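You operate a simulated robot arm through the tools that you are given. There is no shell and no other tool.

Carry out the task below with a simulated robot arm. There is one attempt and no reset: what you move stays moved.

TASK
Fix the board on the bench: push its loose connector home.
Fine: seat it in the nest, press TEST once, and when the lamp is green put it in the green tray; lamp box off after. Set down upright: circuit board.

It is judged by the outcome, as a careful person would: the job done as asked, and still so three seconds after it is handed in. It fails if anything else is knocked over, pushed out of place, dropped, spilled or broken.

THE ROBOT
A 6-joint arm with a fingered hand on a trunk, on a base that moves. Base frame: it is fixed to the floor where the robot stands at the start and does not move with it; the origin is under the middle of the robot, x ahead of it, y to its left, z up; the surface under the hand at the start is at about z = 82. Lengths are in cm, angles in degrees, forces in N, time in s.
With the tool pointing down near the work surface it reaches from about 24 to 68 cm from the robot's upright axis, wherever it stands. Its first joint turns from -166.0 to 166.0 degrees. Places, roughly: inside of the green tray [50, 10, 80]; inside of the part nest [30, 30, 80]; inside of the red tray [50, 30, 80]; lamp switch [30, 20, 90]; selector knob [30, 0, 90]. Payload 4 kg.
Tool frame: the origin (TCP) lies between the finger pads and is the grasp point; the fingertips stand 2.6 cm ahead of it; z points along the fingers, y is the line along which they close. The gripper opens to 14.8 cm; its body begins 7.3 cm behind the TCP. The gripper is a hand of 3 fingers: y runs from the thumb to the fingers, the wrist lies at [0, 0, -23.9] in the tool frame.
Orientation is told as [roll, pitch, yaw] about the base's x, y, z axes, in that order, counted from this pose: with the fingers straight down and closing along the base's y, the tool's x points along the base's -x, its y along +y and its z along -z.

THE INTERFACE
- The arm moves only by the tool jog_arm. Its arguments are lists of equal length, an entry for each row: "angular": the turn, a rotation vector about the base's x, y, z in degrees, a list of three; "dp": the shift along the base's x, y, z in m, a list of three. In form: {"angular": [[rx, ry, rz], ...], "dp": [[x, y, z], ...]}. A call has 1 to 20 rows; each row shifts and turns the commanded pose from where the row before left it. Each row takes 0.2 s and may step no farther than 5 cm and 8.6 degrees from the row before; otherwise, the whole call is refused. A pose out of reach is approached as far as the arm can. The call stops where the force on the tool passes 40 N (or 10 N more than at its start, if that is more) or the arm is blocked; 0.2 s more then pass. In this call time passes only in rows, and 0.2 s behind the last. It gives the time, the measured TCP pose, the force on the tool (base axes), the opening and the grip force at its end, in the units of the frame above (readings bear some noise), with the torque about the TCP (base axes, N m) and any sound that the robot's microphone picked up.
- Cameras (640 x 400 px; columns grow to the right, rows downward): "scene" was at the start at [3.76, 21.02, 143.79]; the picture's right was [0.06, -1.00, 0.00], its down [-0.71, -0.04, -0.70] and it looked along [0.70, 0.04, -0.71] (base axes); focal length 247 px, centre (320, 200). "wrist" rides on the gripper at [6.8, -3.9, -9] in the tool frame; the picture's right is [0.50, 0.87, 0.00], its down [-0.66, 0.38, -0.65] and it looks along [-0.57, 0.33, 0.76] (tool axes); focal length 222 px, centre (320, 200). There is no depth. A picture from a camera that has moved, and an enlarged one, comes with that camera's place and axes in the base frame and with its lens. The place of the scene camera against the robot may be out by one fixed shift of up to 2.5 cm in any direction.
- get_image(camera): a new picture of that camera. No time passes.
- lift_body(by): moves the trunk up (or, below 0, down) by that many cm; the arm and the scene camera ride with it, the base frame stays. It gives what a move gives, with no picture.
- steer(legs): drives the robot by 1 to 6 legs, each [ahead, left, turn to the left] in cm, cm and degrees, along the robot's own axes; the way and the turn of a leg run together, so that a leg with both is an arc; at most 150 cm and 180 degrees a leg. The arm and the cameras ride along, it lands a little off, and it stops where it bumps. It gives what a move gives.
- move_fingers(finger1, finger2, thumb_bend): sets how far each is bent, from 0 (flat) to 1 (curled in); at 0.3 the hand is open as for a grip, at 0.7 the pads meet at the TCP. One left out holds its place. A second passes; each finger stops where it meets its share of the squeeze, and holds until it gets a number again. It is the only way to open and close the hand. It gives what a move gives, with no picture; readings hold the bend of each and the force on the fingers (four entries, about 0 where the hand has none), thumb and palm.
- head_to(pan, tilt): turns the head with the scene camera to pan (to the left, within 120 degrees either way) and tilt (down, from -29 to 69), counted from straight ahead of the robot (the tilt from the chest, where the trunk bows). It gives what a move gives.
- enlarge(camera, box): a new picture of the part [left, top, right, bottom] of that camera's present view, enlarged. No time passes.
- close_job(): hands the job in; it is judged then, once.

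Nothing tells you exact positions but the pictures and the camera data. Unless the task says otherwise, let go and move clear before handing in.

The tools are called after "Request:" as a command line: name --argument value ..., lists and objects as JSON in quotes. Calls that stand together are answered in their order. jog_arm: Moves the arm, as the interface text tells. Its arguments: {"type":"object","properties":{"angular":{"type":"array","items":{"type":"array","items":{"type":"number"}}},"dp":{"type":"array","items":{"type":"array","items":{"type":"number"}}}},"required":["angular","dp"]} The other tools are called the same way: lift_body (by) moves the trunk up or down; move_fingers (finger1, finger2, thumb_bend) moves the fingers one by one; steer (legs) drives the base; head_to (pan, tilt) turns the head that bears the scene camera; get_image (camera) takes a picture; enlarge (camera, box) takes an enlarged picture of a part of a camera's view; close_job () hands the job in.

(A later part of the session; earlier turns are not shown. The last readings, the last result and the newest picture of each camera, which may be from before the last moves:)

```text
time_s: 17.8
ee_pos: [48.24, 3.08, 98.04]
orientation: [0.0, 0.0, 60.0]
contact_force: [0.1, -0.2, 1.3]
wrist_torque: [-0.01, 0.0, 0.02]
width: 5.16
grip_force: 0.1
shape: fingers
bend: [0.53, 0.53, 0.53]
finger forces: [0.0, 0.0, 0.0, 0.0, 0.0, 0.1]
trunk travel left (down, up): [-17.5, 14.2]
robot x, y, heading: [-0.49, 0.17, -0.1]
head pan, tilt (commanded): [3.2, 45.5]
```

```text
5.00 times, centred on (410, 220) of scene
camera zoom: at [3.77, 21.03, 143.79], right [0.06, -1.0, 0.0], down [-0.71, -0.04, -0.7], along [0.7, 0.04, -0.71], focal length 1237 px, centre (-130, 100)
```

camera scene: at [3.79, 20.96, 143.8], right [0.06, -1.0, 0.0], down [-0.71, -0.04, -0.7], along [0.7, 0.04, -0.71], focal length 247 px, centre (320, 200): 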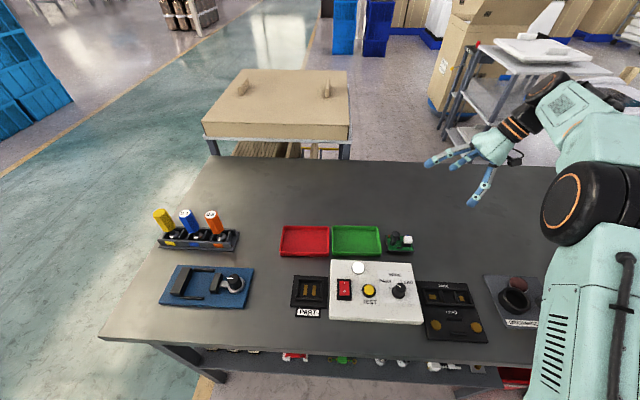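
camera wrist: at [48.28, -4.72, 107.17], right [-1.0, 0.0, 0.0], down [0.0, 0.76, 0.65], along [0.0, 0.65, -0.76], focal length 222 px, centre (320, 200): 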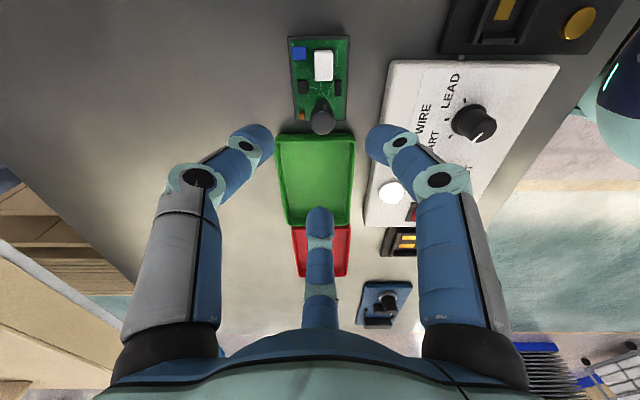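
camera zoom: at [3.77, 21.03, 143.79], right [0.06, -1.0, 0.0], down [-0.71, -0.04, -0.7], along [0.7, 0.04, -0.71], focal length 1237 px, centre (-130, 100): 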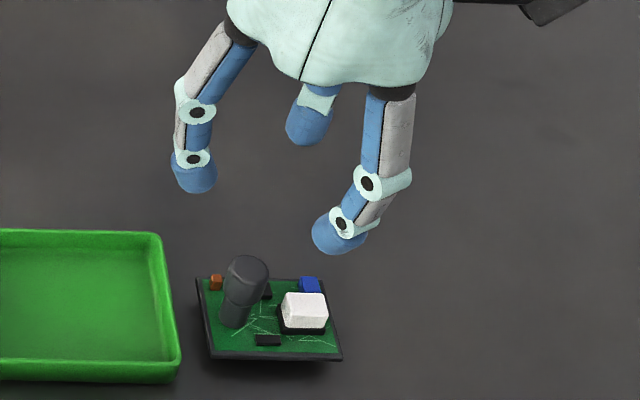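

Request:
enlarge --camera "wrist" --box '[270, 20, 370, 150]'

Request:
enlarge --camera "wrist" --box '[380, 50, 540, 200]'

```text
3.08 times, centred on (320, 85) of wrist
camera zoom: at [48.28, -4.72, 107.17], right [-1.0, 0.0, 0.0], down [0.0, 0.76, 0.65], along [0.0, 0.65, -0.76], focal length 684 px, centre (320, 554)
```

zoom: 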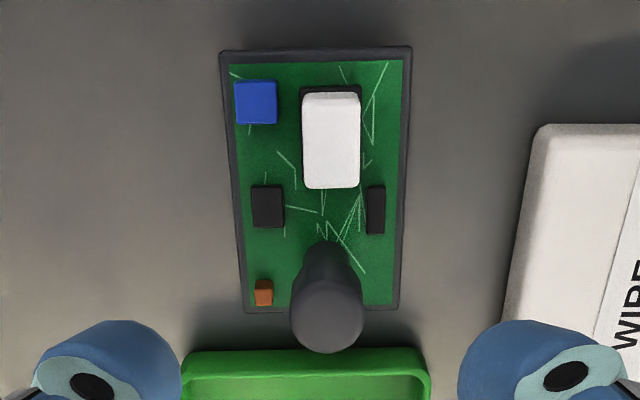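

```text
2.67 times, centred on (460, 125) of wrist
camera zoom: at [48.28, -4.72, 107.17], right [-1.0, 0.0, 0.0], down [0.0, 0.76, 0.65], along [0.0, 0.65, -0.76], focal length 592 px, centre (-53, 400)
```

zoom: 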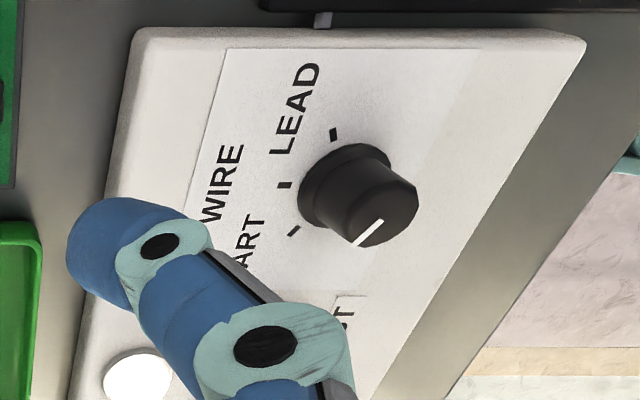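

Knob confirmed at PART. The post is at about (48.0, 2.9). I'll lower around it in two stages.

Request:
jog_arm --angular '[[0, 0, 0], [0, 0, 0], [0, 0, 0]]' --dp '[[-0.001, -0.001, -0.025], [-0.001, -0.0005, -0.025], [0, 0, -0.025]]'

Request:
enlarge --camera "wrist" --box '[220, 20, 420, 170]'

Request:
enlarge --camera "scene" --box '[370, 200, 440, 260]'

```text
time_s: 18.6
ee_pos: [48.2, 2.9, 90.49]
orientation: [0.0, 0.0, 60.0]
contact_force: [-0.8, 0.1, 0.1]
wrist_torque: [0.01, -0.01, 0.01]
width: 5.18
grip_force: 0.1
shape: fingers
bend: [0.53, 0.53, 0.53]
finger forces: [0.1, 0.1, 0.0, 0.1, 0.0, 0.1]
trunk travel left (down, up): [-17.5, 14.2]
robot x, y, heading: [0.11, -0.11, -0.1]
head pan, tilt (commanded): [3.2, 45.5]
```

```text
2.67 times, centred on (320, 95) of wrist
camera zoom: at [48.2, -4.85, 99.6], right [-1.0, 0.0, 0.0], down [0.0, 0.76, 0.65], along [0.0, 0.65, -0.76], focal length 592 px, centre (320, 480)
```

zoom: 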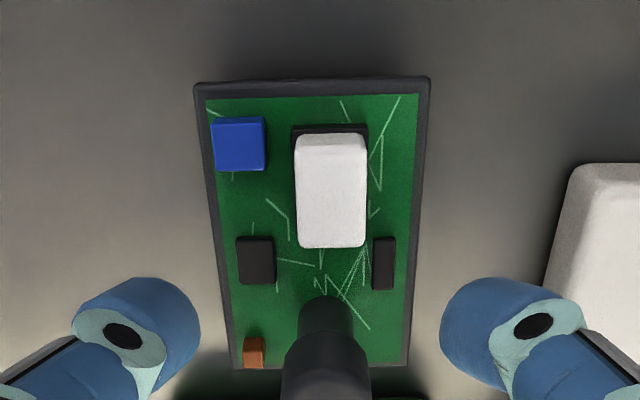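

```text
6.67 times, centred on (405, 230) of scene
camera zoom: at [3.8, 21.02, 143.79], right [0.06, -1.0, 0.0], down [-0.71, -0.04, -0.7], along [0.7, 0.04, -0.71], focal length 1650 px, centre (-247, 0)
```

zoom: 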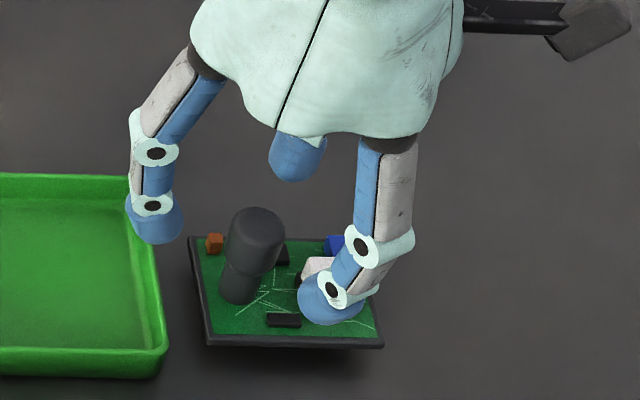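

Request:
jog_arm --angular '[[0, 0, 0], [0, 0, 0], [0, 0, 0], [0, 0, 0], [0, 0, 0]]' --dp '[[-0.001, 0, -0.005], [0, 0, -0.005], [0, 0, -0.005], [0, 0, -0.005], [0, 0, -0.004]]'

Request:
enlarge --camera "wrist" --box '[220, 20, 420, 170]'

Request:
enlarge --camera "scene" --box '[370, 200, 440, 260]'

```text
time_s: 19.8
ee_pos: [48.03, 2.85, 88.22]
orientation: [0.0, 0.0, 59.9]
contact_force: [-0.1, 0.9, 0.6]
wrist_torque: [-0.02, -0.05, 0.0]
width: 5.22
grip_force: 0.1
shape: fingers
bend: [0.53, 0.53, 0.53]
finger forces: [0.0, 0.0, 0.0, 0.1, 0.0, 0.1]
trunk travel left (down, up): [-17.5, 14.2]
robot x, y, heading: [0.08, -0.01, 0.3]
head pan, tilt (commanded): [3.2, 45.5]
```

```text
2.67 times, centred on (320, 95) of wrist
camera zoom: at [47.95, -4.89, 97.31], right [-1.0, 0.0, 0.0], down [0.0, 0.76, 0.65], along [0.0, 0.65, -0.76], focal length 592 px, centre (320, 480)
```

zoom: 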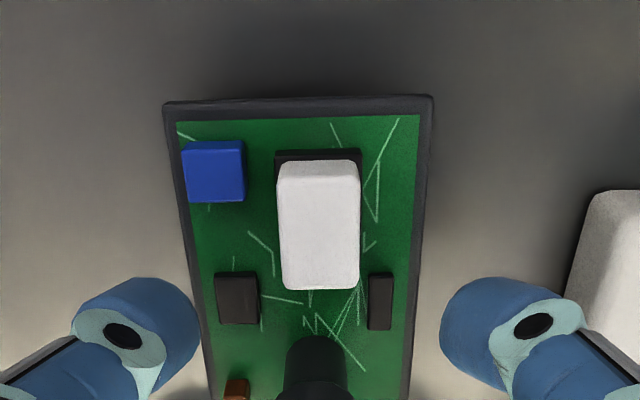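

```text
6.67 times, centred on (405, 230) of scene
camera zoom: at [3.77, 21.02, 143.79], right [0.06, -1.0, 0.0], down [-0.71, -0.04, -0.7], along [0.7, 0.04, -0.71], focal length 1650 px, centre (-247, 0)
```

zoom: 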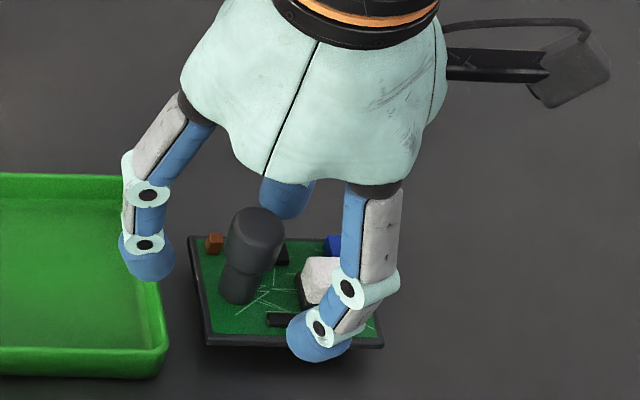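

The fingers stand evenly around the capped post. I close on it.

Request:
move_fingers --finger1 0.72 --finger2 0.72 --thumb_bend 0.72

Request:
enlarge --camera "wrist" --box '[220, 20, 420, 170]'

Request:
enlarge --camera "scene" --box '[370, 200, 440, 260]'

```text
time_s: 20.8
ee_pos: [47.94, 2.85, 88.27]
orientation: [0.0, 0.0, 60.0]
contact_force: [0.2, -0.6, 0.9]
wrist_torque: [0.02, 0.0, -0.06]
width: 1.23
grip_force: 10.7
shape: fingers
bend: [0.65, 0.65, 0.67]
finger forces: [6.5, 7.4, 0.0, 0.0, 7.8, 0.0]
trunk travel left (down, up): [-17.5, 14.2]
robot x, y, heading: [-0.12, 0.03, 0.2]
head pan, tilt (commanded): [3.2, 45.5]
```

```text
2.67 times, centred on (320, 95) of wrist
camera zoom: at [47.95, -4.89, 97.32], right [-1.0, 0.0, 0.0], down [0.0, 0.76, 0.65], along [0.0, 0.65, -0.76], focal length 592 px, centre (320, 480)
```

zoom: 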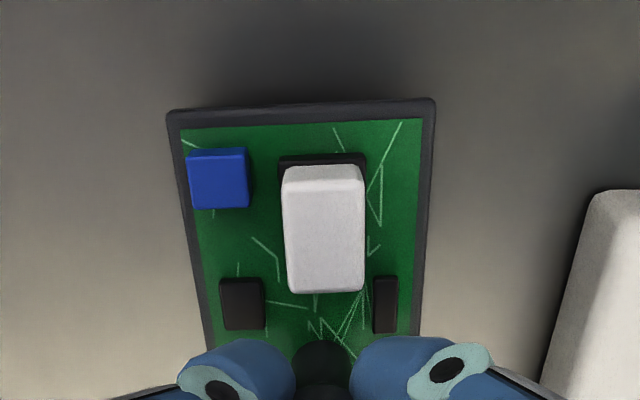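

```text
6.67 times, centred on (405, 230) of scene
camera zoom: at [3.77, 21.02, 143.79], right [0.06, -1.0, 0.0], down [-0.71, -0.04, -0.7], along [0.7, 0.04, -0.71], focal length 1650 px, centre (-247, 0)
```

zoom: 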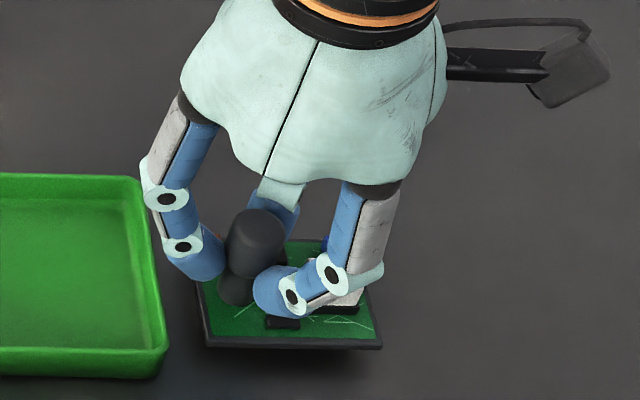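

The grip holds around the neck under the cap with 10.7 N. I lift gently and check that the board comes along level.

Request:
jog_arm --angular '[[0, 0, 0], [0, 0, 0], [0, 0, 0], [0, 0, 0], [0, 0, 0]]' --dp '[[0, 0, 0.003], [0, 0, 0.005], [0, 0, 0.005], [0, 0, 0.01], [0, 0, 0.01]]'

Request:
enlarge --camera "scene" --box '[370, 200, 440, 260]'

Request:
enlarge --camera "wrist" --box '[220, 20, 420, 170]'

```text
time_s: 22.0
ee_pos: [47.96, 2.8, 91.57]
orientation: [0.0, 0.0, 60.0]
contact_force: [-0.9, -0.4, -0.7]
wrist_torque: [0.02, 0.01, 0.02]
width: 1.26
grip_force: 11.1
shape: fingers
bend: [0.65, 0.65, 0.67]
finger forces: [6.5, 7.4, 0.0, 0.1, 7.9, 0.0]
trunk travel left (down, up): [-17.5, 14.2]
robot x, y, heading: [-0.04, -0.19, -0.1]
head pan, tilt (commanded): [3.2, 45.5]
```

```text
6.67 times, centred on (405, 230) of scene
camera zoom: at [3.76, 21.02, 143.79], right [0.06, -1.0, 0.0], down [-0.71, -0.04, -0.7], along [0.7, 0.04, -0.71], focal length 1650 px, centre (-247, 0)
```

zoom: 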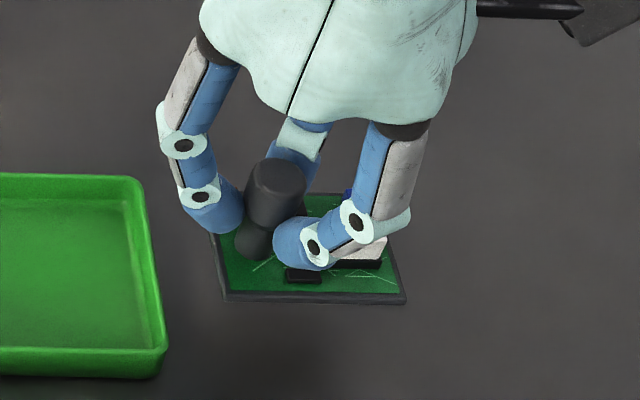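

```text
2.67 times, centred on (320, 95) of wrist
camera zoom: at [47.97, -4.97, 100.63], right [-1.0, 0.0, 0.0], down [0.0, 0.76, 0.65], along [0.0, 0.65, -0.76], focal length 592 px, centre (320, 480)
```

zoom: 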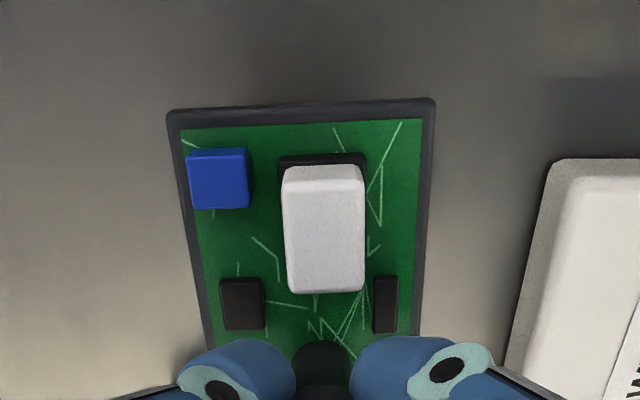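

The board is held firmly and level. I'll raise it well clear and look at its underside profile.

Request:
jog_arm --angular '[[0, 0, 0], [0, 0, 0], [0, 0, 0], [0, 0, 0], [0, 0, 0], [0, 0, 0], [0, 0, 0], [0, 0, 0]]' --dp '[[0, 0, 0.035], [-0.01, 0.01, 0.04], [-0.01, 0.015, 0.04], [-0.01, 0.015, 0.04], [-0.01, 0.015, 0.04], [-0.01, 0.015, 0.04], [-0.01, 0.015, 0.04], [-0.01, 0.015, 0.04]]'

Request:
get_image --camera "scene"

```text
time_s: 23.8
ee_pos: [40.81, 13.23, 123.14]
orientation: [0.1, 0.0, 60.0]
contact_force: [0.6, -0.4, -1.8]
wrist_torque: [0.02, -0.02, -0.01]
width: 1.23
grip_force: 10.3
shape: fingers
bend: [0.65, 0.64, 0.67]
finger forces: [6.3, 7.4, 0.0, 0.0, 7.9, 0.1]
trunk travel left (down, up): [-17.5, 14.2]
robot x, y, heading: [0.2, 0.12, 0.0]
head pan, tilt (commanded): [3.2, 45.5]
```

```text
taken
camera scene: at [3.75, 21.06, 143.79], right [0.06, -1.0, 0.0], down [-0.71, -0.04, -0.7], along [0.7, 0.04, -0.71], focal length 247 px, centre (320, 200)
```

scene: 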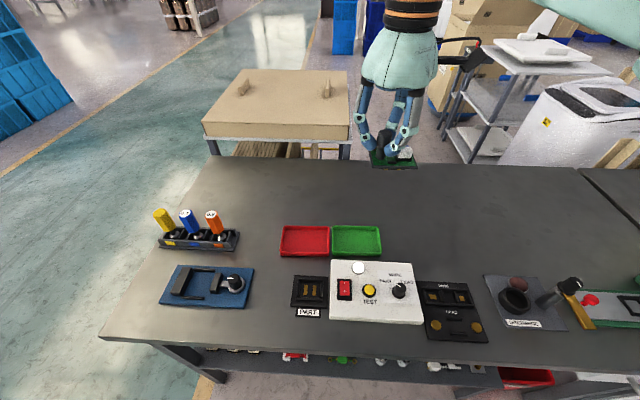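

Request:
enlarge --camera "scene" --box '[360, 130, 430, 180]'

Request:
enlarge --camera "scene" --box '[270, 215, 420, 335]'

```text
8.00 times, centred on (395, 155) of scene
camera zoom: at [3.75, 21.06, 143.79], right [0.06, -1.0, 0.0], down [-0.71, -0.04, -0.7], along [0.7, 0.04, -0.71], focal length 1980 px, centre (-280, 560)
```

zoom: 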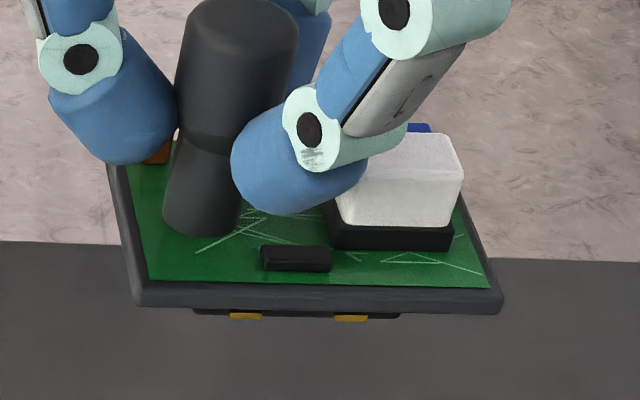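

```text
3.33 times, centred on (345, 275) of scene
camera zoom: at [3.75, 21.06, 143.79], right [0.06, -1.0, 0.0], down [-0.71, -0.04, -0.7], along [0.7, 0.04, -0.71], focal length 825 px, centre (237, -50)
```

zoom: 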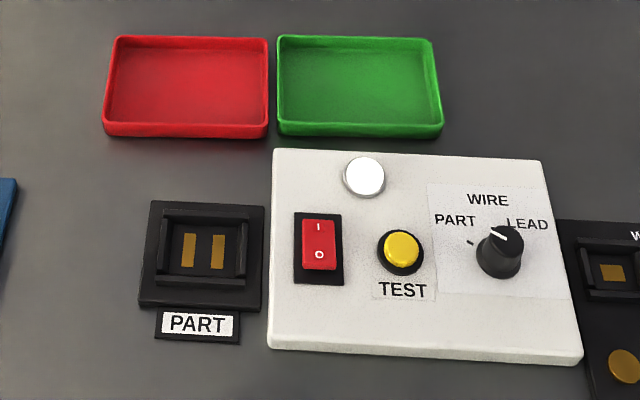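

The underside shows a central foot (about 4.2 cm wide) with two gold contacts that match the two strips in the nest, so the board goes in at its present orientation. Now I'll carry it to where the wrist camera can see the nest beside the board and measure the nest.

Request:
jog_arm --angular '[[0, 0, 0], [0, 0, 0], [0, 0, 0], [0, 0, 0], [0, 0, 0], [0, 0, 0]]' --dp '[[0.0087, 0.0263, -0.031], [0.0087, 0.0263, -0.031], [0.0087, 0.0263, -0.031], [0.0087, 0.0263, -0.031], [0.0087, 0.0263, -0.031], [0.0087, 0.0263, -0.031]]'

Request:
get_image --camera "wrist"

```text
time_s: 25.2
ee_pos: [46.15, 28.88, 104.3]
orientation: [0.0, -0.1, 60.0]
contact_force: [0.2, -0.5, -1.6]
wrist_torque: [0.0, 0.05, 0.01]
width: 1.17
grip_force: 10.7
shape: fingers
bend: [0.65, 0.64, 0.67]
finger forces: [6.4, 7.4, 0.1, 0.0, 7.7, 0.0]
trunk travel left (down, up): [-17.5, 14.2]
robot x, y, heading: [-0.07, -0.27, 0.3]
head pan, tilt (commanded): [3.2, 45.5]
```

```text
taken
camera wrist: at [46.13, 20.97, 113.4], right [-1.0, 0.0, 0.0], down [0.0, 0.76, 0.65], along [0.0, 0.65, -0.76], focal length 222 px, centre (320, 200)
```

wrist: 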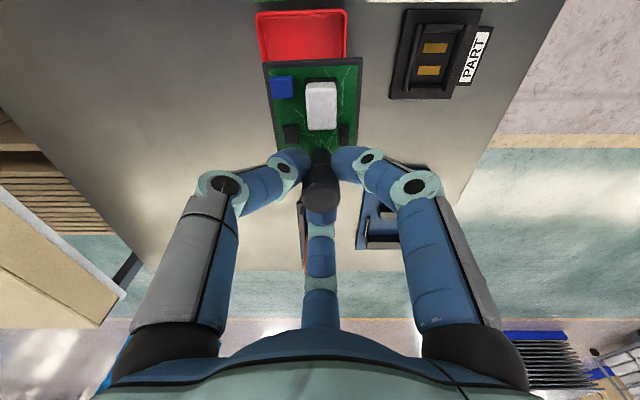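

Request:
enlarge --camera "wrist" --box '[380, 0, 500, 110]'

Request:
enlarge --camera "wrist" --box '[250, 40, 380, 150]'

```text
3.64 times, centred on (440, 55) of wrist
camera zoom: at [46.13, 20.97, 113.4], right [-1.0, 0.0, 0.0], down [0.0, 0.76, 0.65], along [0.0, 0.65, -0.76], focal length 808 px, centre (-116, 727)
```

zoom: 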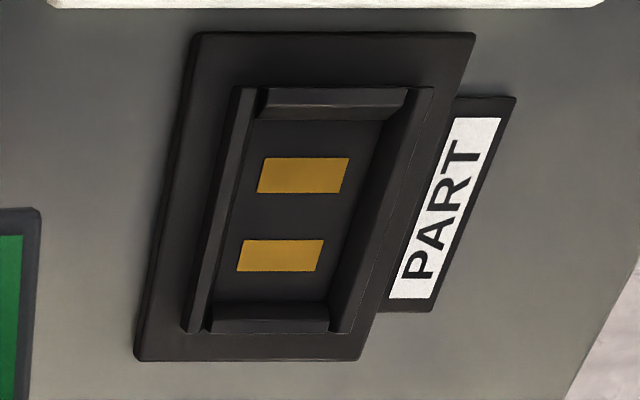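

```text
3.64 times, centred on (315, 95) of wrist
camera zoom: at [46.13, 20.97, 113.4], right [-1.0, 0.0, 0.0], down [0.0, 0.76, 0.65], along [0.0, 0.65, -0.76], focal length 808 px, centre (338, 582)
```

zoom: 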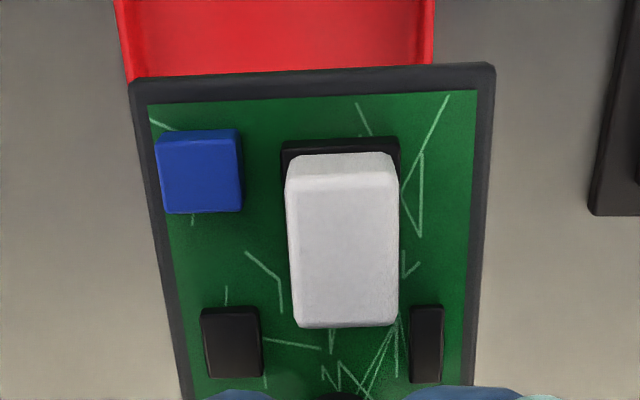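

I place the nest centre at about (33.1, 25.6), square to the base; the board is held about 2° turned, so I'll turn it back by 2° and bring the board centre over the nest, staying high.

Request:
jog_arm --angular '[[0, 0.1, -0.5], [0, 0, -0.5], [0, 0, -0.5], [0, 0, -0.5]]' --dp '[[-0.033, -0.00315, -0.02], [-0.033, -0.00315, -0.02], [-0.033, -0.00315, -0.02], [-0.0328, -0.00315, -0.02]]'

Request:
get_image --camera "wrist"

Request:
enlarge --camera "scene" --box '[250, 210, 390, 330]'

```text
time_s: 26.2
ee_pos: [32.88, 27.36, 96.34]
orientation: [0.1, 0.0, 57.9]
contact_force: [0.7, -0.6, -1.5]
wrist_torque: [0.05, 0.03, -0.01]
width: 1.21
grip_force: 11.3
shape: fingers
bend: [0.65, 0.64, 0.67]
finger forces: [6.3, 7.5, 0.0, 0.1, 7.7, 0.0]
trunk travel left (down, up): [-17.5, 14.2]
robot x, y, heading: [-0.22, -0.23, -0.0]
head pan, tilt (commanded): [3.2, 45.5]
```

```text
taken
camera wrist: at [32.58, 19.59, 105.47], right [-1.0, 0.04, 0.0], down [0.03, 0.76, 0.65], along [0.02, 0.65, -0.76], focal length 222 px, centre (320, 200)
```

wrist: 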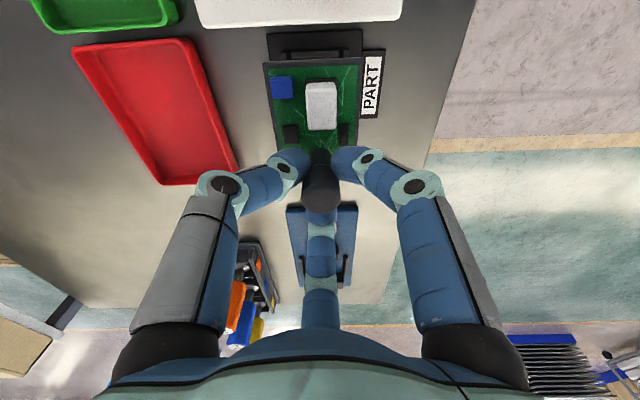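

```text
3.33 times, centred on (320, 270) of scene
camera zoom: at [3.72, 21.01, 143.79], right [0.06, -1.0, 0.0], down [-0.71, -0.04, -0.7], along [0.7, 0.04, -0.71], focal length 825 px, centre (320, -33)
```

zoom: 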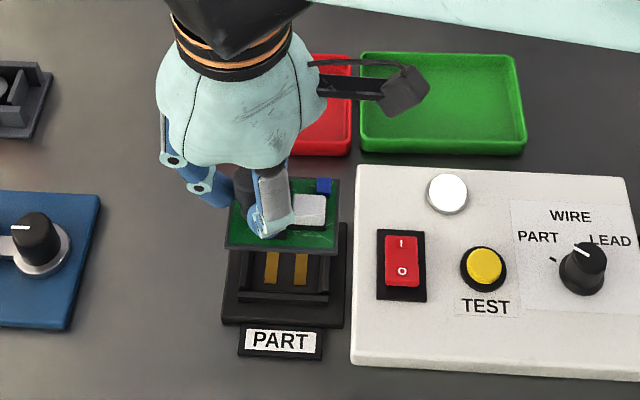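

Request:
enlarge --camera "wrist" --box '[240, 20, 400, 150]'

Request:
enlarge --camera "scene" --box '[290, 245, 340, 320]'

```text
3.08 times, centred on (320, 85) of wrist
camera zoom: at [32.58, 19.59, 105.47], right [-1.0, 0.04, 0.0], down [0.03, 0.76, 0.65], along [0.02, 0.65, -0.76], focal length 684 px, centre (320, 554)
```

zoom: 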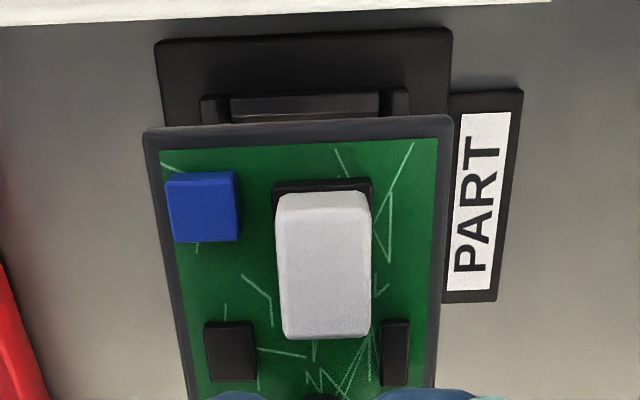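

```text
5.33 times, centred on (315, 282) of scene
camera zoom: at [3.72, 21.01, 143.79], right [0.06, -1.0, 0.0], down [-0.71, -0.04, -0.7], along [0.7, 0.04, -0.71], focal length 1320 px, centre (347, -240)
```

zoom: 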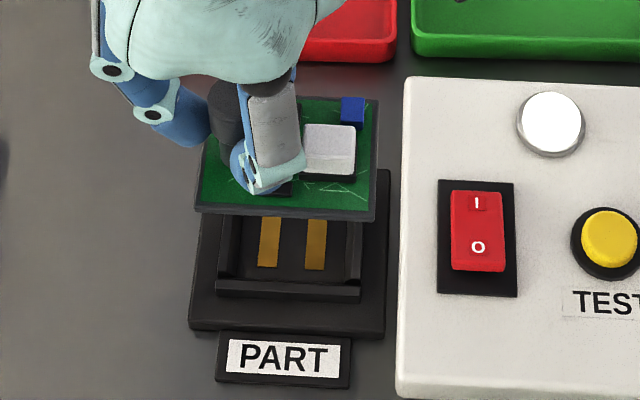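

The board lines up with the nest to about 1–2 mm. I apply the small correction and lower to just above the rails.

Request:
jog_arm --angular '[[0, 0, -0.4], [0, 0, 0], [0, 0, 0], [0, 0, 0]]' --dp '[[0.0005, 0.0017, -0.01], [0, 0, -0.015], [0, 0, -0.015], [0, 0, -0.01]]'

Request:
enlarge --camera "wrist" --box '[240, 20, 400, 150]'

Request:
enlarge --camera "scene" --box '[290, 245, 340, 320]'

```text
time_s: 27.2
ee_pos: [33.15, 27.55, 91.31]
orientation: [0.1, 0.1, 57.6]
contact_force: [0.0, 0.2, -0.7]
wrist_torque: [0.02, -0.05, -0.01]
width: 1.2
grip_force: 10.6
shape: fingers
bend: [0.65, 0.64, 0.67]
finger forces: [6.4, 7.5, 0.0, 0.1, 7.8, 0.0]
trunk travel left (down, up): [-17.5, 14.2]
robot x, y, heading: [0.01, 0.03, 0.1]
head pan, tilt (commanded): [3.2, 45.5]
```

```text
3.08 times, centred on (320, 85) of wrist
camera zoom: at [32.75, 19.78, 100.51], right [-1.0, 0.04, 0.0], down [0.03, 0.76, 0.65], along [0.03, 0.65, -0.76], focal length 684 px, centre (320, 554)
```

zoom: 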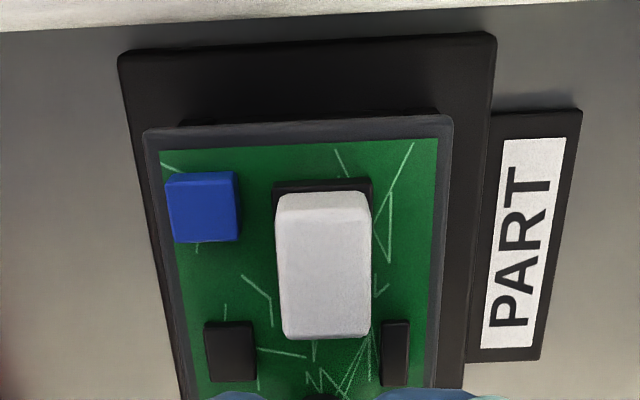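

```text
5.33 times, centred on (315, 282) of scene
camera zoom: at [3.78, 21.03, 143.79], right [0.06, -1.0, 0.0], down [-0.71, -0.04, -0.7], along [0.7, 0.04, -0.71], focal length 1320 px, centre (347, -240)
```

zoom: 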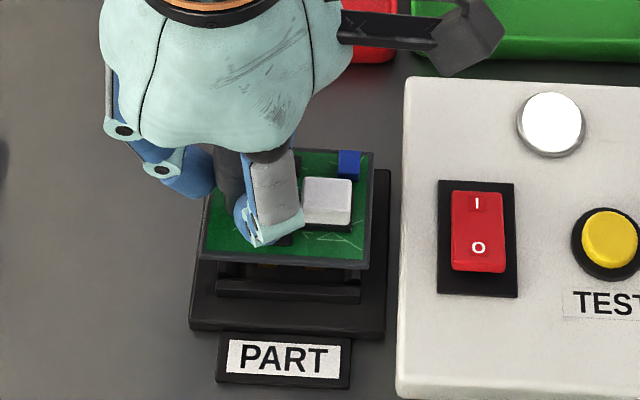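

Request:
jog_arm --angular '[[0, 0, -0.2], [0, 0, 0], [0, 0, 0], [0, 0, 0], [0, 0, 0]]' --dp '[[-0.0012, -0.0005, -0.002], [0, 0, -0.003], [0, 0, -0.003], [0, 0, -0.003], [0, 0, -0.003]]'

Request:
enlarge --camera "wrist" --box '[240, 20, 400, 150]'

Request:
enlarge --camera "scene" --box '[290, 245, 340, 320]'

```text
time_s: 28.4
ee_pos: [33.06, 27.51, 89.97]
orientation: [0.1, 0.1, 57.4]
contact_force: [0.2, 0.0, -0.3]
wrist_torque: [0.01, 0.01, -0.01]
width: 1.18
grip_force: 10.8
shape: fingers
bend: [0.65, 0.64, 0.67]
finger forces: [6.3, 7.4, 0.0, 0.1, 7.7, 0.0]
trunk travel left (down, up): [-17.5, 14.2]
robot x, y, heading: [-0.38, 0.21, -0.1]
head pan, tilt (commanded): [3.2, 45.5]
```

```text
3.08 times, centred on (320, 85) of wrist
camera zoom: at [32.62, 19.77, 99.08], right [-1.0, 0.05, 0.0], down [0.04, 0.76, 0.65], along [0.03, 0.65, -0.76], focal length 684 px, centre (320, 554)
```

zoom: 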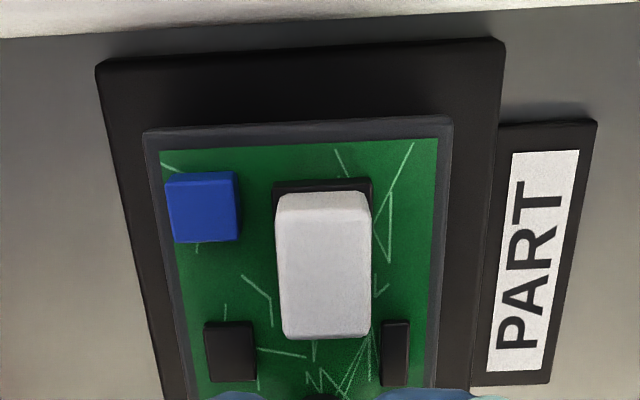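

```text
5.33 times, centred on (315, 282) of scene
camera zoom: at [3.77, 21.03, 143.79], right [0.06, -1.0, 0.0], down [-0.71, -0.04, -0.7], along [0.7, 0.04, -0.71], focal length 1320 px, centre (347, -240)
```

zoom: 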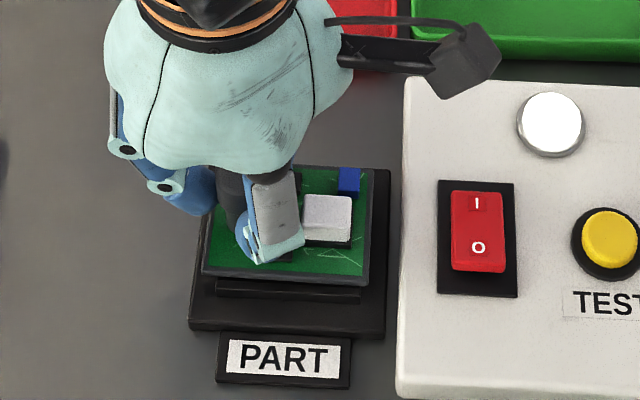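

Request:
jog_arm --angular '[[0, 0, 0], [0, 0, 0], [0, 0, 0]]' --dp '[[0, -0.0003, -0.002], [0, 0, -0.002], [0, 0, -0.002]]'

Request:
enlarge --camera "scene" --box '[290, 245, 340, 320]'

```text
time_s: 29.2
ee_pos: [33.04, 27.75, 89.42]
orientation: [0.1, 0.2, 57.4]
contact_force: [-0.6, -0.7, -1.3]
wrist_torque: [0.05, 0.01, 0.02]
width: 1.23
grip_force: 11.0
shape: fingers
bend: [0.65, 0.64, 0.67]
finger forces: [6.2, 7.5, 0.0, 0.0, 7.6, 0.0]
trunk travel left (down, up): [-17.5, 14.2]
robot x, y, heading: [-0.32, -0.39, -0.1]
head pan, tilt (commanded): [3.2, 45.5]
```

```text
5.33 times, centred on (315, 282) of scene
camera zoom: at [3.77, 21.03, 143.79], right [0.06, -1.0, 0.0], down [-0.71, -0.04, -0.7], along [0.7, 0.04, -0.71], focal length 1320 px, centre (347, -240)
```

zoom: 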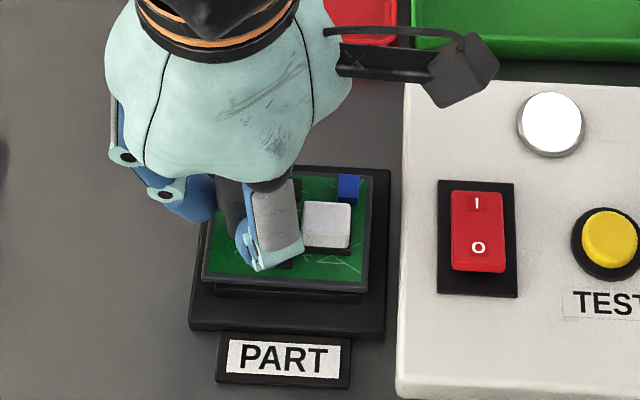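

Request:
jog_arm --angular '[[0, 0, 0], [0, 0, 0], [0, 0, 0]]' --dp '[[0, 0, -0.002], [0, 0, -0.002], [0, 0, -0.002]]'

Request:
enlarge --camera "scene" --box '[290, 245, 340, 320]'

Request:
enlarge --camera "wrist" --box '[240, 20, 400, 150]'

```text
time_s: 30.0
ee_pos: [32.94, 27.55, 88.93]
orientation: [0.1, -0.1, 57.4]
contact_force: [1.5, -0.7, 15.3]
wrist_torque: [-0.03, -0.01, 0.02]
width: 1.11
grip_force: 14.7
shape: fingers
bend: [0.65, 0.64, 0.68]
finger forces: [8.4, 9.4, 0.1, 0.0, 11.5, 0.0]
trunk travel left (down, up): [-17.5, 14.2]
robot x, y, heading: [0.17, -0.11, 0.3]
head pan, tilt (commanded): [3.2, 45.5]
```

```text
5.33 times, centred on (315, 282) of scene
camera zoom: at [3.71, 20.94, 143.82], right [0.06, -1.0, 0.0], down [-0.71, -0.04, -0.7], along [0.7, 0.04, -0.71], focal length 1320 px, centre (347, -240)
```

zoom: 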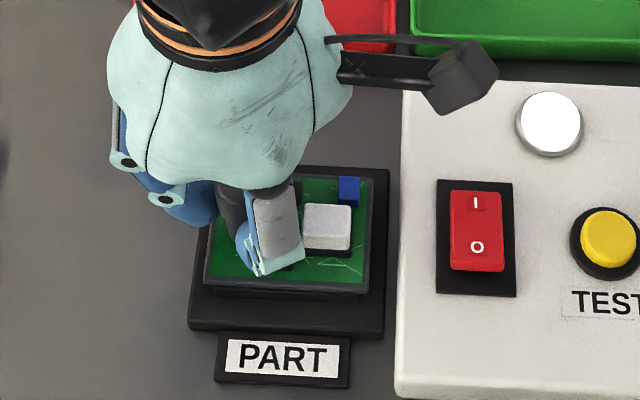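

```text
3.08 times, centred on (320, 85) of wrist
camera zoom: at [32.54, 19.72, 98.01], right [-1.0, 0.05, 0.0], down [0.03, 0.75, 0.66], along [0.03, 0.65, -0.76], focal length 684 px, centre (320, 554)
```

zoom: 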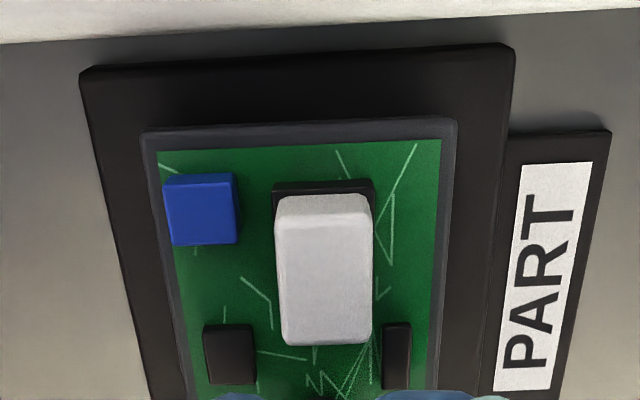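

The foot went down between the rails without resistance and met the floor (15 N) at the height expected for a seated board. I ease off a little and check the force before releasing.

Request:
jog_arm --angular '[[0, 0, 0]]' --dp '[[0, 0, 0.001]]'

Request:
enlarge --camera "scene" --box '[295, 265, 335, 310]'

```text
time_s: 30.4
ee_pos: [32.99, 27.42, 88.94]
orientation: [0.0, 0.1, 57.5]
contact_force: [3.4, 0.8, 12.1]
wrist_torque: [0.04, -0.08, 0.0]
width: 1.15
grip_force: 14.2
shape: fingers
bend: [0.65, 0.64, 0.68]
finger forces: [7.7, 9.3, 0.0, 0.0, 11.0, 0.0]
trunk travel left (down, up): [-17.5, 14.2]
robot x, y, heading: [0.27, -0.04, -0.0]
head pan, tilt (commanded): [3.2, 45.5]
```

```text
8.89 times, centred on (315, 288) of scene
camera zoom: at [3.73, 20.99, 143.8], right [0.06, -1.0, 0.0], down [-0.71, -0.04, -0.7], along [0.7, 0.04, -0.71], focal length 2199 px, centre (364, -578)
```

zoom: 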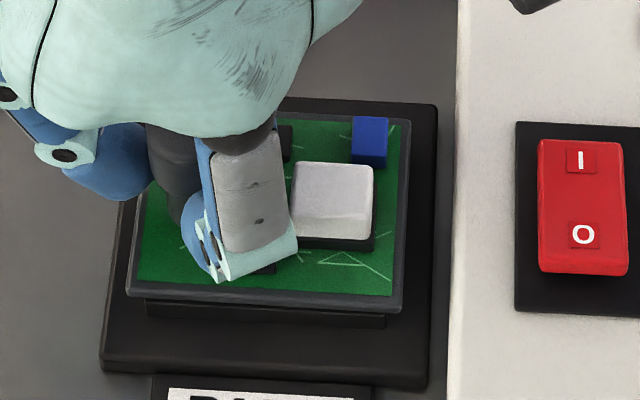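

Request:
jog_arm --angular '[[0, 0, 0]]' --dp '[[0, 0, 0.001]]'

Request:
move_fingers --finger1 0.6 --finger2 0.6 --thumb_bend 0.6

Request:
move_fingers --finger1 0.52 --finger2 0.52 --thumb_bend 0.52

Request:
enlarge --camera "scene" --box '[290, 245, 360, 320]'

Request:
enlarge --camera "wrist" --box '[220, 20, 420, 170]'

```text
time_s: 30.8
ee_pos: [32.87, 27.46, 88.97]
orientation: [0.1, 0.1, 57.5]
contact_force: [3.2, 0.5, 5.0]
wrist_torque: [0.01, -0.02, 0.0]
width: 1.16
grip_force: 13.2
shape: fingers
bend: [0.65, 0.64, 0.68]
finger forces: [7.1, 8.6, 0.0, 0.0, 10.3, 0.0]
trunk travel left (down, up): [-17.5, 14.2]
robot x, y, heading: [-0.3, 0.21, 0.1]
head pan, tilt (commanded): [3.2, 45.5]
```

```text
time_s: 31.8
ee_pos: [32.85, 27.59, 89.03]
orientation: [0.1, 0.1, 57.4]
contact_force: [-0.3, 0.6, 0.3]
wrist_torque: [0.02, 0.0, 0.01]
width: 2.9
grip_force: 0.1
shape: fingers
bend: [0.6, 0.6, 0.6]
finger forces: [0.1, 0.0, 0.1, 0.1, 0.0, 0.0]
trunk travel left (down, up): [-17.5, 14.2]
robot x, y, heading: [-0.3, 0.07, 0.1]
head pan, tilt (commanded): [3.2, 45.5]
```

```text
time_s: 32.8
ee_pos: [32.82, 27.48, 88.95]
orientation: [0.1, 0.1, 57.3]
contact_force: [0.7, -0.4, 0.5]
wrist_torque: [-0.02, 0.02, 0.03]
width: 5.51
grip_force: 0.1
shape: fingers
bend: [0.52, 0.52, 0.52]
finger forces: [0.0, 0.0, 0.0, 0.0, 0.1, 0.0]
trunk travel left (down, up): [-17.5, 14.2]
robot x, y, heading: [0.09, -0.16, -0.0]
head pan, tilt (commanded): [3.2, 45.5]
```

```text
5.33 times, centred on (325, 282) of scene
camera zoom: at [3.76, 21.02, 143.79], right [0.06, -1.0, 0.0], down [-0.71, -0.04, -0.7], along [0.7, 0.04, -0.71], focal length 1320 px, centre (293, -240)
```

zoom: 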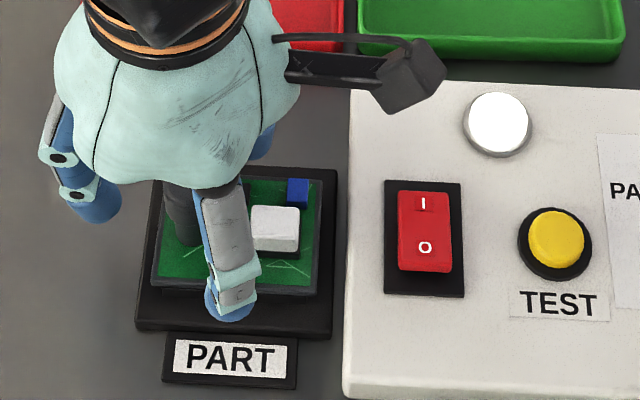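

```text
2.67 times, centred on (320, 95) of wrist
camera zoom: at [32.53, 19.74, 98.14], right [-1.0, 0.05, 0.0], down [0.04, 0.76, 0.65], along [0.03, 0.65, -0.76], focal length 592 px, centre (320, 480)
```

zoom: 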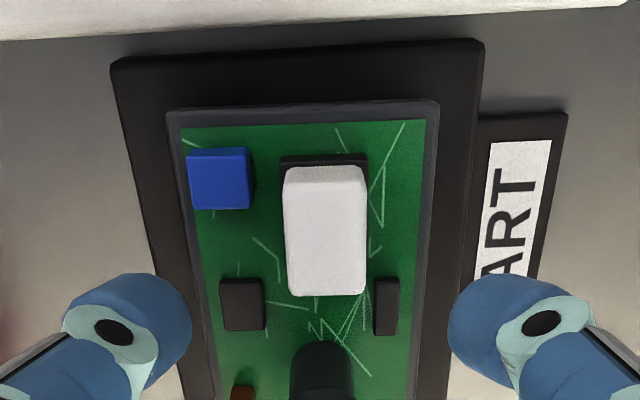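

The board is released and sits square in the nest. I raise the hand clear and prepare to locate the TEST button.

Request:
jog_arm --angular '[[0, 0, 0], [0, 0, 0], [0, 0, 0], [0, 0, 0], [0, 0, 0]]' --dp '[[0, 0, 0.01], [0, 0, 0.02], [0, 0, 0.03], [0, 0, 0.03], [0, 0, 0.03]]'

Request:
enlarge --camera "scene" --box '[280, 235, 420, 335]'

Request:
get_image --camera "wrist"

```text
time_s: 34.0
ee_pos: [32.9, 27.51, 100.94]
orientation: [0.1, 0.1, 57.4]
contact_force: [-0.4, -0.2, 0.3]
wrist_torque: [-0.03, 0.02, 0.02]
width: 5.49
grip_force: 0.1
shape: fingers
bend: [0.52, 0.52, 0.52]
finger forces: [0.0, 0.1, 0.0, 0.0, 0.1, 0.0]
trunk travel left (down, up): [-17.5, 14.2]
robot x, y, heading: [0.01, -0.46, -0.0]
head pan, tilt (commanded): [3.2, 45.5]
```

```text
4.00 times, centred on (350, 285) of scene
camera zoom: at [3.75, 21.01, 143.79], right [0.06, -1.0, 0.0], down [-0.71, -0.04, -0.7], along [0.7, 0.04, -0.71], focal length 990 px, centre (200, -140)
```

zoom: 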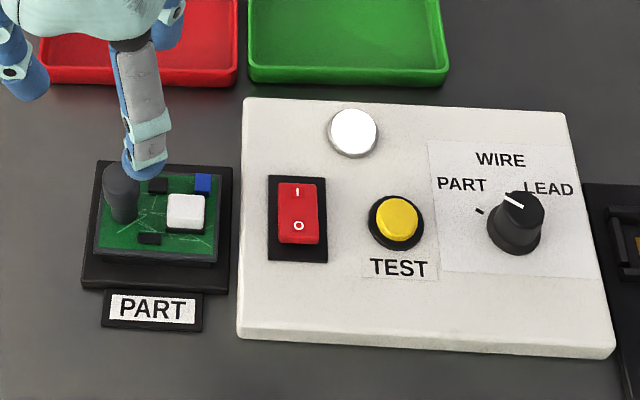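

```text
taken
camera wrist: at [32.68, 19.75, 110.03], right [-1.0, 0.05, 0.0], down [0.04, 0.76, 0.65], along [0.03, 0.65, -0.76], focal length 222 px, centre (320, 200)
```

wrist: 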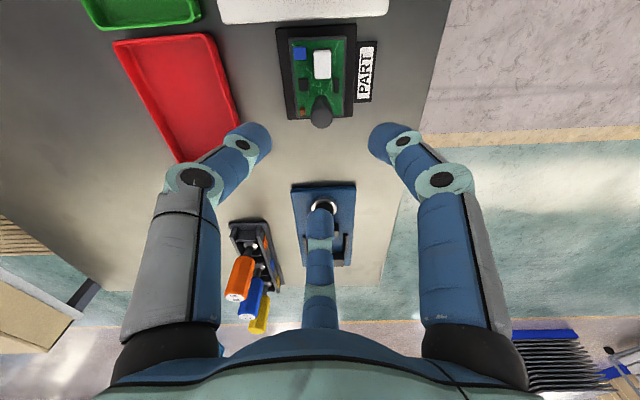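

Request:
jog_arm --angular '[[0, 0, 0.9], [0, 0, 0.9], [0, 0, 0.8]]' --dp '[[0.0005, -0.042, 0], [0.0005, -0.042, 0], [0.0005, -0.041, 0]]'

Request:
move_fingers --finger1 0.7 --finger2 0.7 --thumb_bend 0.7

Request:
get_image --camera "wrist"

Request:
enlarge --camera "wrist" --box '[220, 0, 420, 150]'

```text
time_s: 34.8
ee_pos: [33.02, 14.96, 100.99]
orientation: [0.1, -0.1, 60.0]
contact_force: [-0.6, -0.8, 0.3]
wrist_torque: [-0.02, 0.01, 0.0]
width: 5.54
grip_force: 0.0
shape: fingers
bend: [0.52, 0.52, 0.52]
finger forces: [0.2, 0.0, 0.1, 0.1, 0.0, 0.0]
trunk travel left (down, up): [-17.5, 14.2]
robot x, y, heading: [-0.12, -0.23, 0.1]
head pan, tilt (commanded): [3.2, 45.5]
```

```text
time_s: 35.8
ee_pos: [33.05, 15.15, 100.85]
orientation: [0.1, 0.1, 60.1]
contact_force: [-0.3, 1.0, 0.7]
wrist_torque: [-0.04, -0.03, 0.02]
width: 0.03
grip_force: 0.1
shape: fingers
bend: [0.69, 0.69, 0.7]
finger forces: [0.1, 0.0, 0.0, 0.1, 0.0, 0.0]
trunk travel left (down, up): [-17.5, 14.2]
robot x, y, heading: [0.36, 0.19, 0.3]
head pan, tilt (commanded): [3.2, 45.5]
```

```text
taken
camera wrist: at [33.01, 7.29, 109.88], right [-1.0, 0.0, 0.0], down [0.0, 0.76, 0.65], along [0.0, 0.65, -0.76], focal length 222 px, centre (320, 200)
```

wrist: 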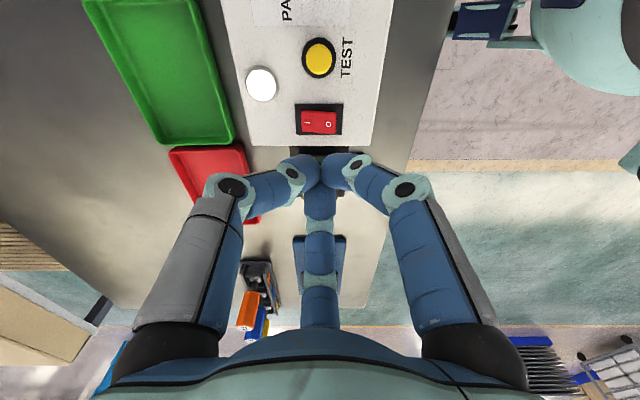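

```text
2.67 times, centred on (320, 75) of wrist
camera zoom: at [33.01, 7.29, 109.88], right [-1.0, 0.0, 0.0], down [0.0, 0.76, 0.65], along [0.0, 0.65, -0.76], focal length 592 px, centre (320, 533)
```

zoom: 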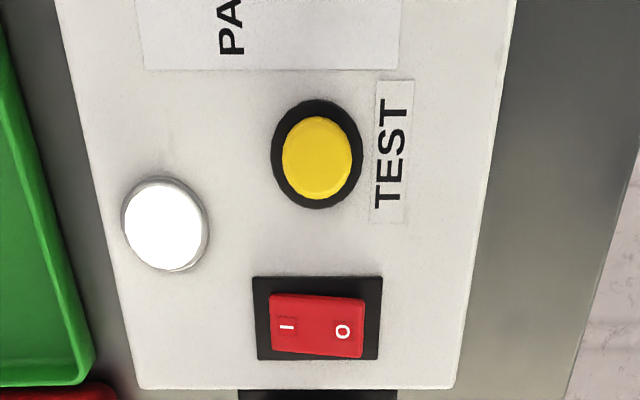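

The TEST button cap is at about (33.1, 11.0) and the rocker's O end at about (32.0, 17.2). I move over the button and come down to just above it.

Request:
jog_arm --angular '[[0, 0, 0], [0, 0, 0], [0, 0, 0], [0, 0, 0], [0, 0, 0]]' --dp '[[0.0002, -0.0205, 0], [0.0002, -0.0205, 0], [0, 0, -0.04], [0, 0, -0.04], [0, 0, -0.025]]'

Request:
enlarge --camera "scene" --box '[330, 240, 420, 310]'

Request:
enlarge --camera "wrist" --box '[220, 40, 420, 190]'

```text
time_s: 37.0
ee_pos: [33.18, 10.99, 90.62]
orientation: [0.1, 0.1, 60.0]
contact_force: [-0.1, 0.8, -0.3]
wrist_torque: [0.03, 0.03, -0.01]
width: 0.02
grip_force: 0.0
shape: fingers
bend: [0.69, 0.69, 0.7]
finger forces: [0.0, 0.1, 0.0, 0.0, 0.1, 0.1]
trunk travel left (down, up): [-17.5, 14.2]
robot x, y, heading: [0.08, -0.14, 0.3]
head pan, tilt (commanded): [3.2, 45.5]
```

```text
5.71 times, centred on (375, 275) of scene
camera zoom: at [3.79, 21.03, 143.79], right [0.06, -1.0, 0.0], down [-0.71, -0.04, -0.7], along [0.7, 0.04, -0.71], focal length 1414 px, centre (6, -229)
```

zoom: 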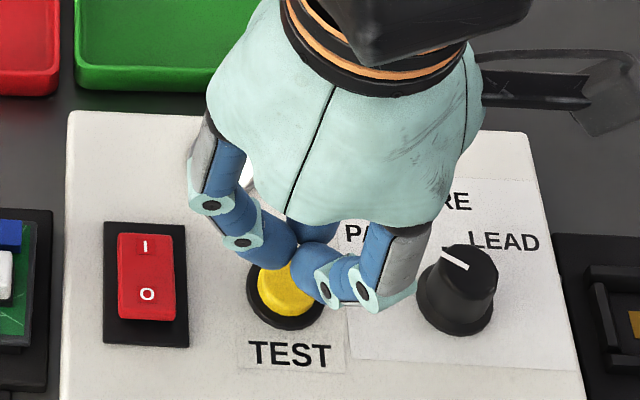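

```text
2.67 times, centred on (320, 115) of wrist
camera zoom: at [33.16, 3.23, 99.63], right [-1.0, 0.0, 0.0], down [0.0, 0.76, 0.65], along [0.0, 0.65, -0.76], focal length 592 px, centre (320, 427)
```

zoom: 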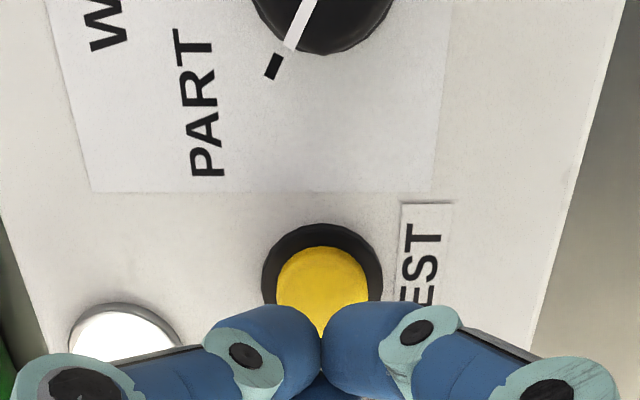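

Request:
jog_arm --angular '[[0, 0, 0], [0, 0, 0], [0, 0, 0], [0, 0, 0]]' --dp '[[-0.0005, 0, -0.006], [0, 0, -0.006], [0, 0, -0.006], [0, 0, -0.004]]'

Request:
enlarge --camera "scene" --box '[345, 255, 405, 305]'

Request:
enlarge --camera "wrist" --box '[260, 100, 380, 190]'

```text
time_s: 38.0
ee_pos: [33.08, 10.88, 88.3]
orientation: [0.1, 0.2, 60.0]
contact_force: [-0.2, 0.2, 0.2]
wrist_torque: [0.02, 0.0, -0.01]
width: 0.0
grip_force: 0.0
shape: fingers
bend: [0.69, 0.69, 0.7]
finger forces: [0.0, 0.0, 0.1, 0.0, 0.0, 0.0]
trunk travel left (down, up): [-17.5, 14.2]
robot x, y, heading: [0.38, 0.23, -0.0]
head pan, tilt (commanded): [3.2, 45.5]
```

```text
8.00 times, centred on (375, 280) of scene
camera zoom: at [3.77, 21.02, 143.79], right [0.06, -1.0, 0.0], down [-0.71, -0.04, -0.7], along [0.7, 0.04, -0.71], focal length 1980 px, centre (-120, -440)
```

zoom: 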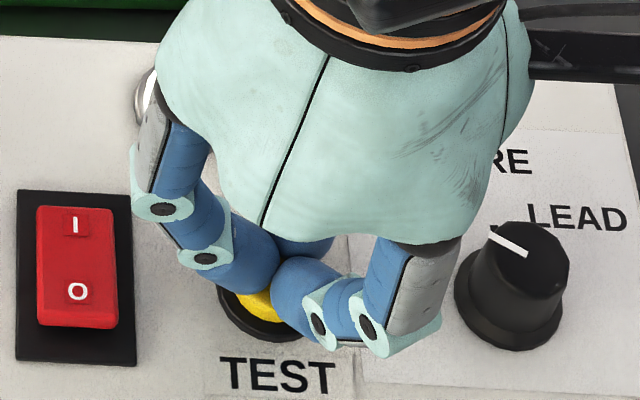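

```text
4.44 times, centred on (320, 145) of wrist
camera zoom: at [33.06, 3.15, 97.4], right [-1.0, 0.0, 0.0], down [0.0, 0.76, 0.65], along [0.0, 0.65, -0.76], focal length 987 px, centre (320, 444)
```

zoom: 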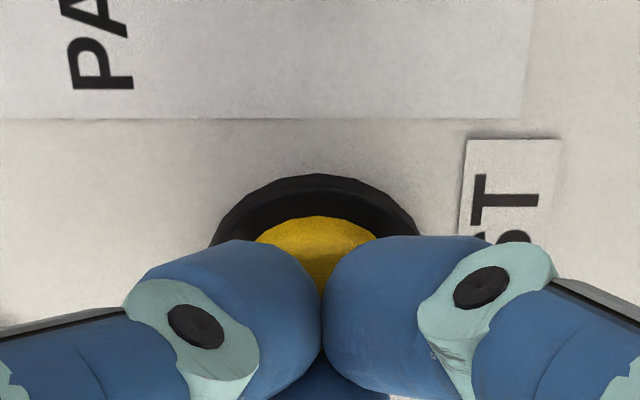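

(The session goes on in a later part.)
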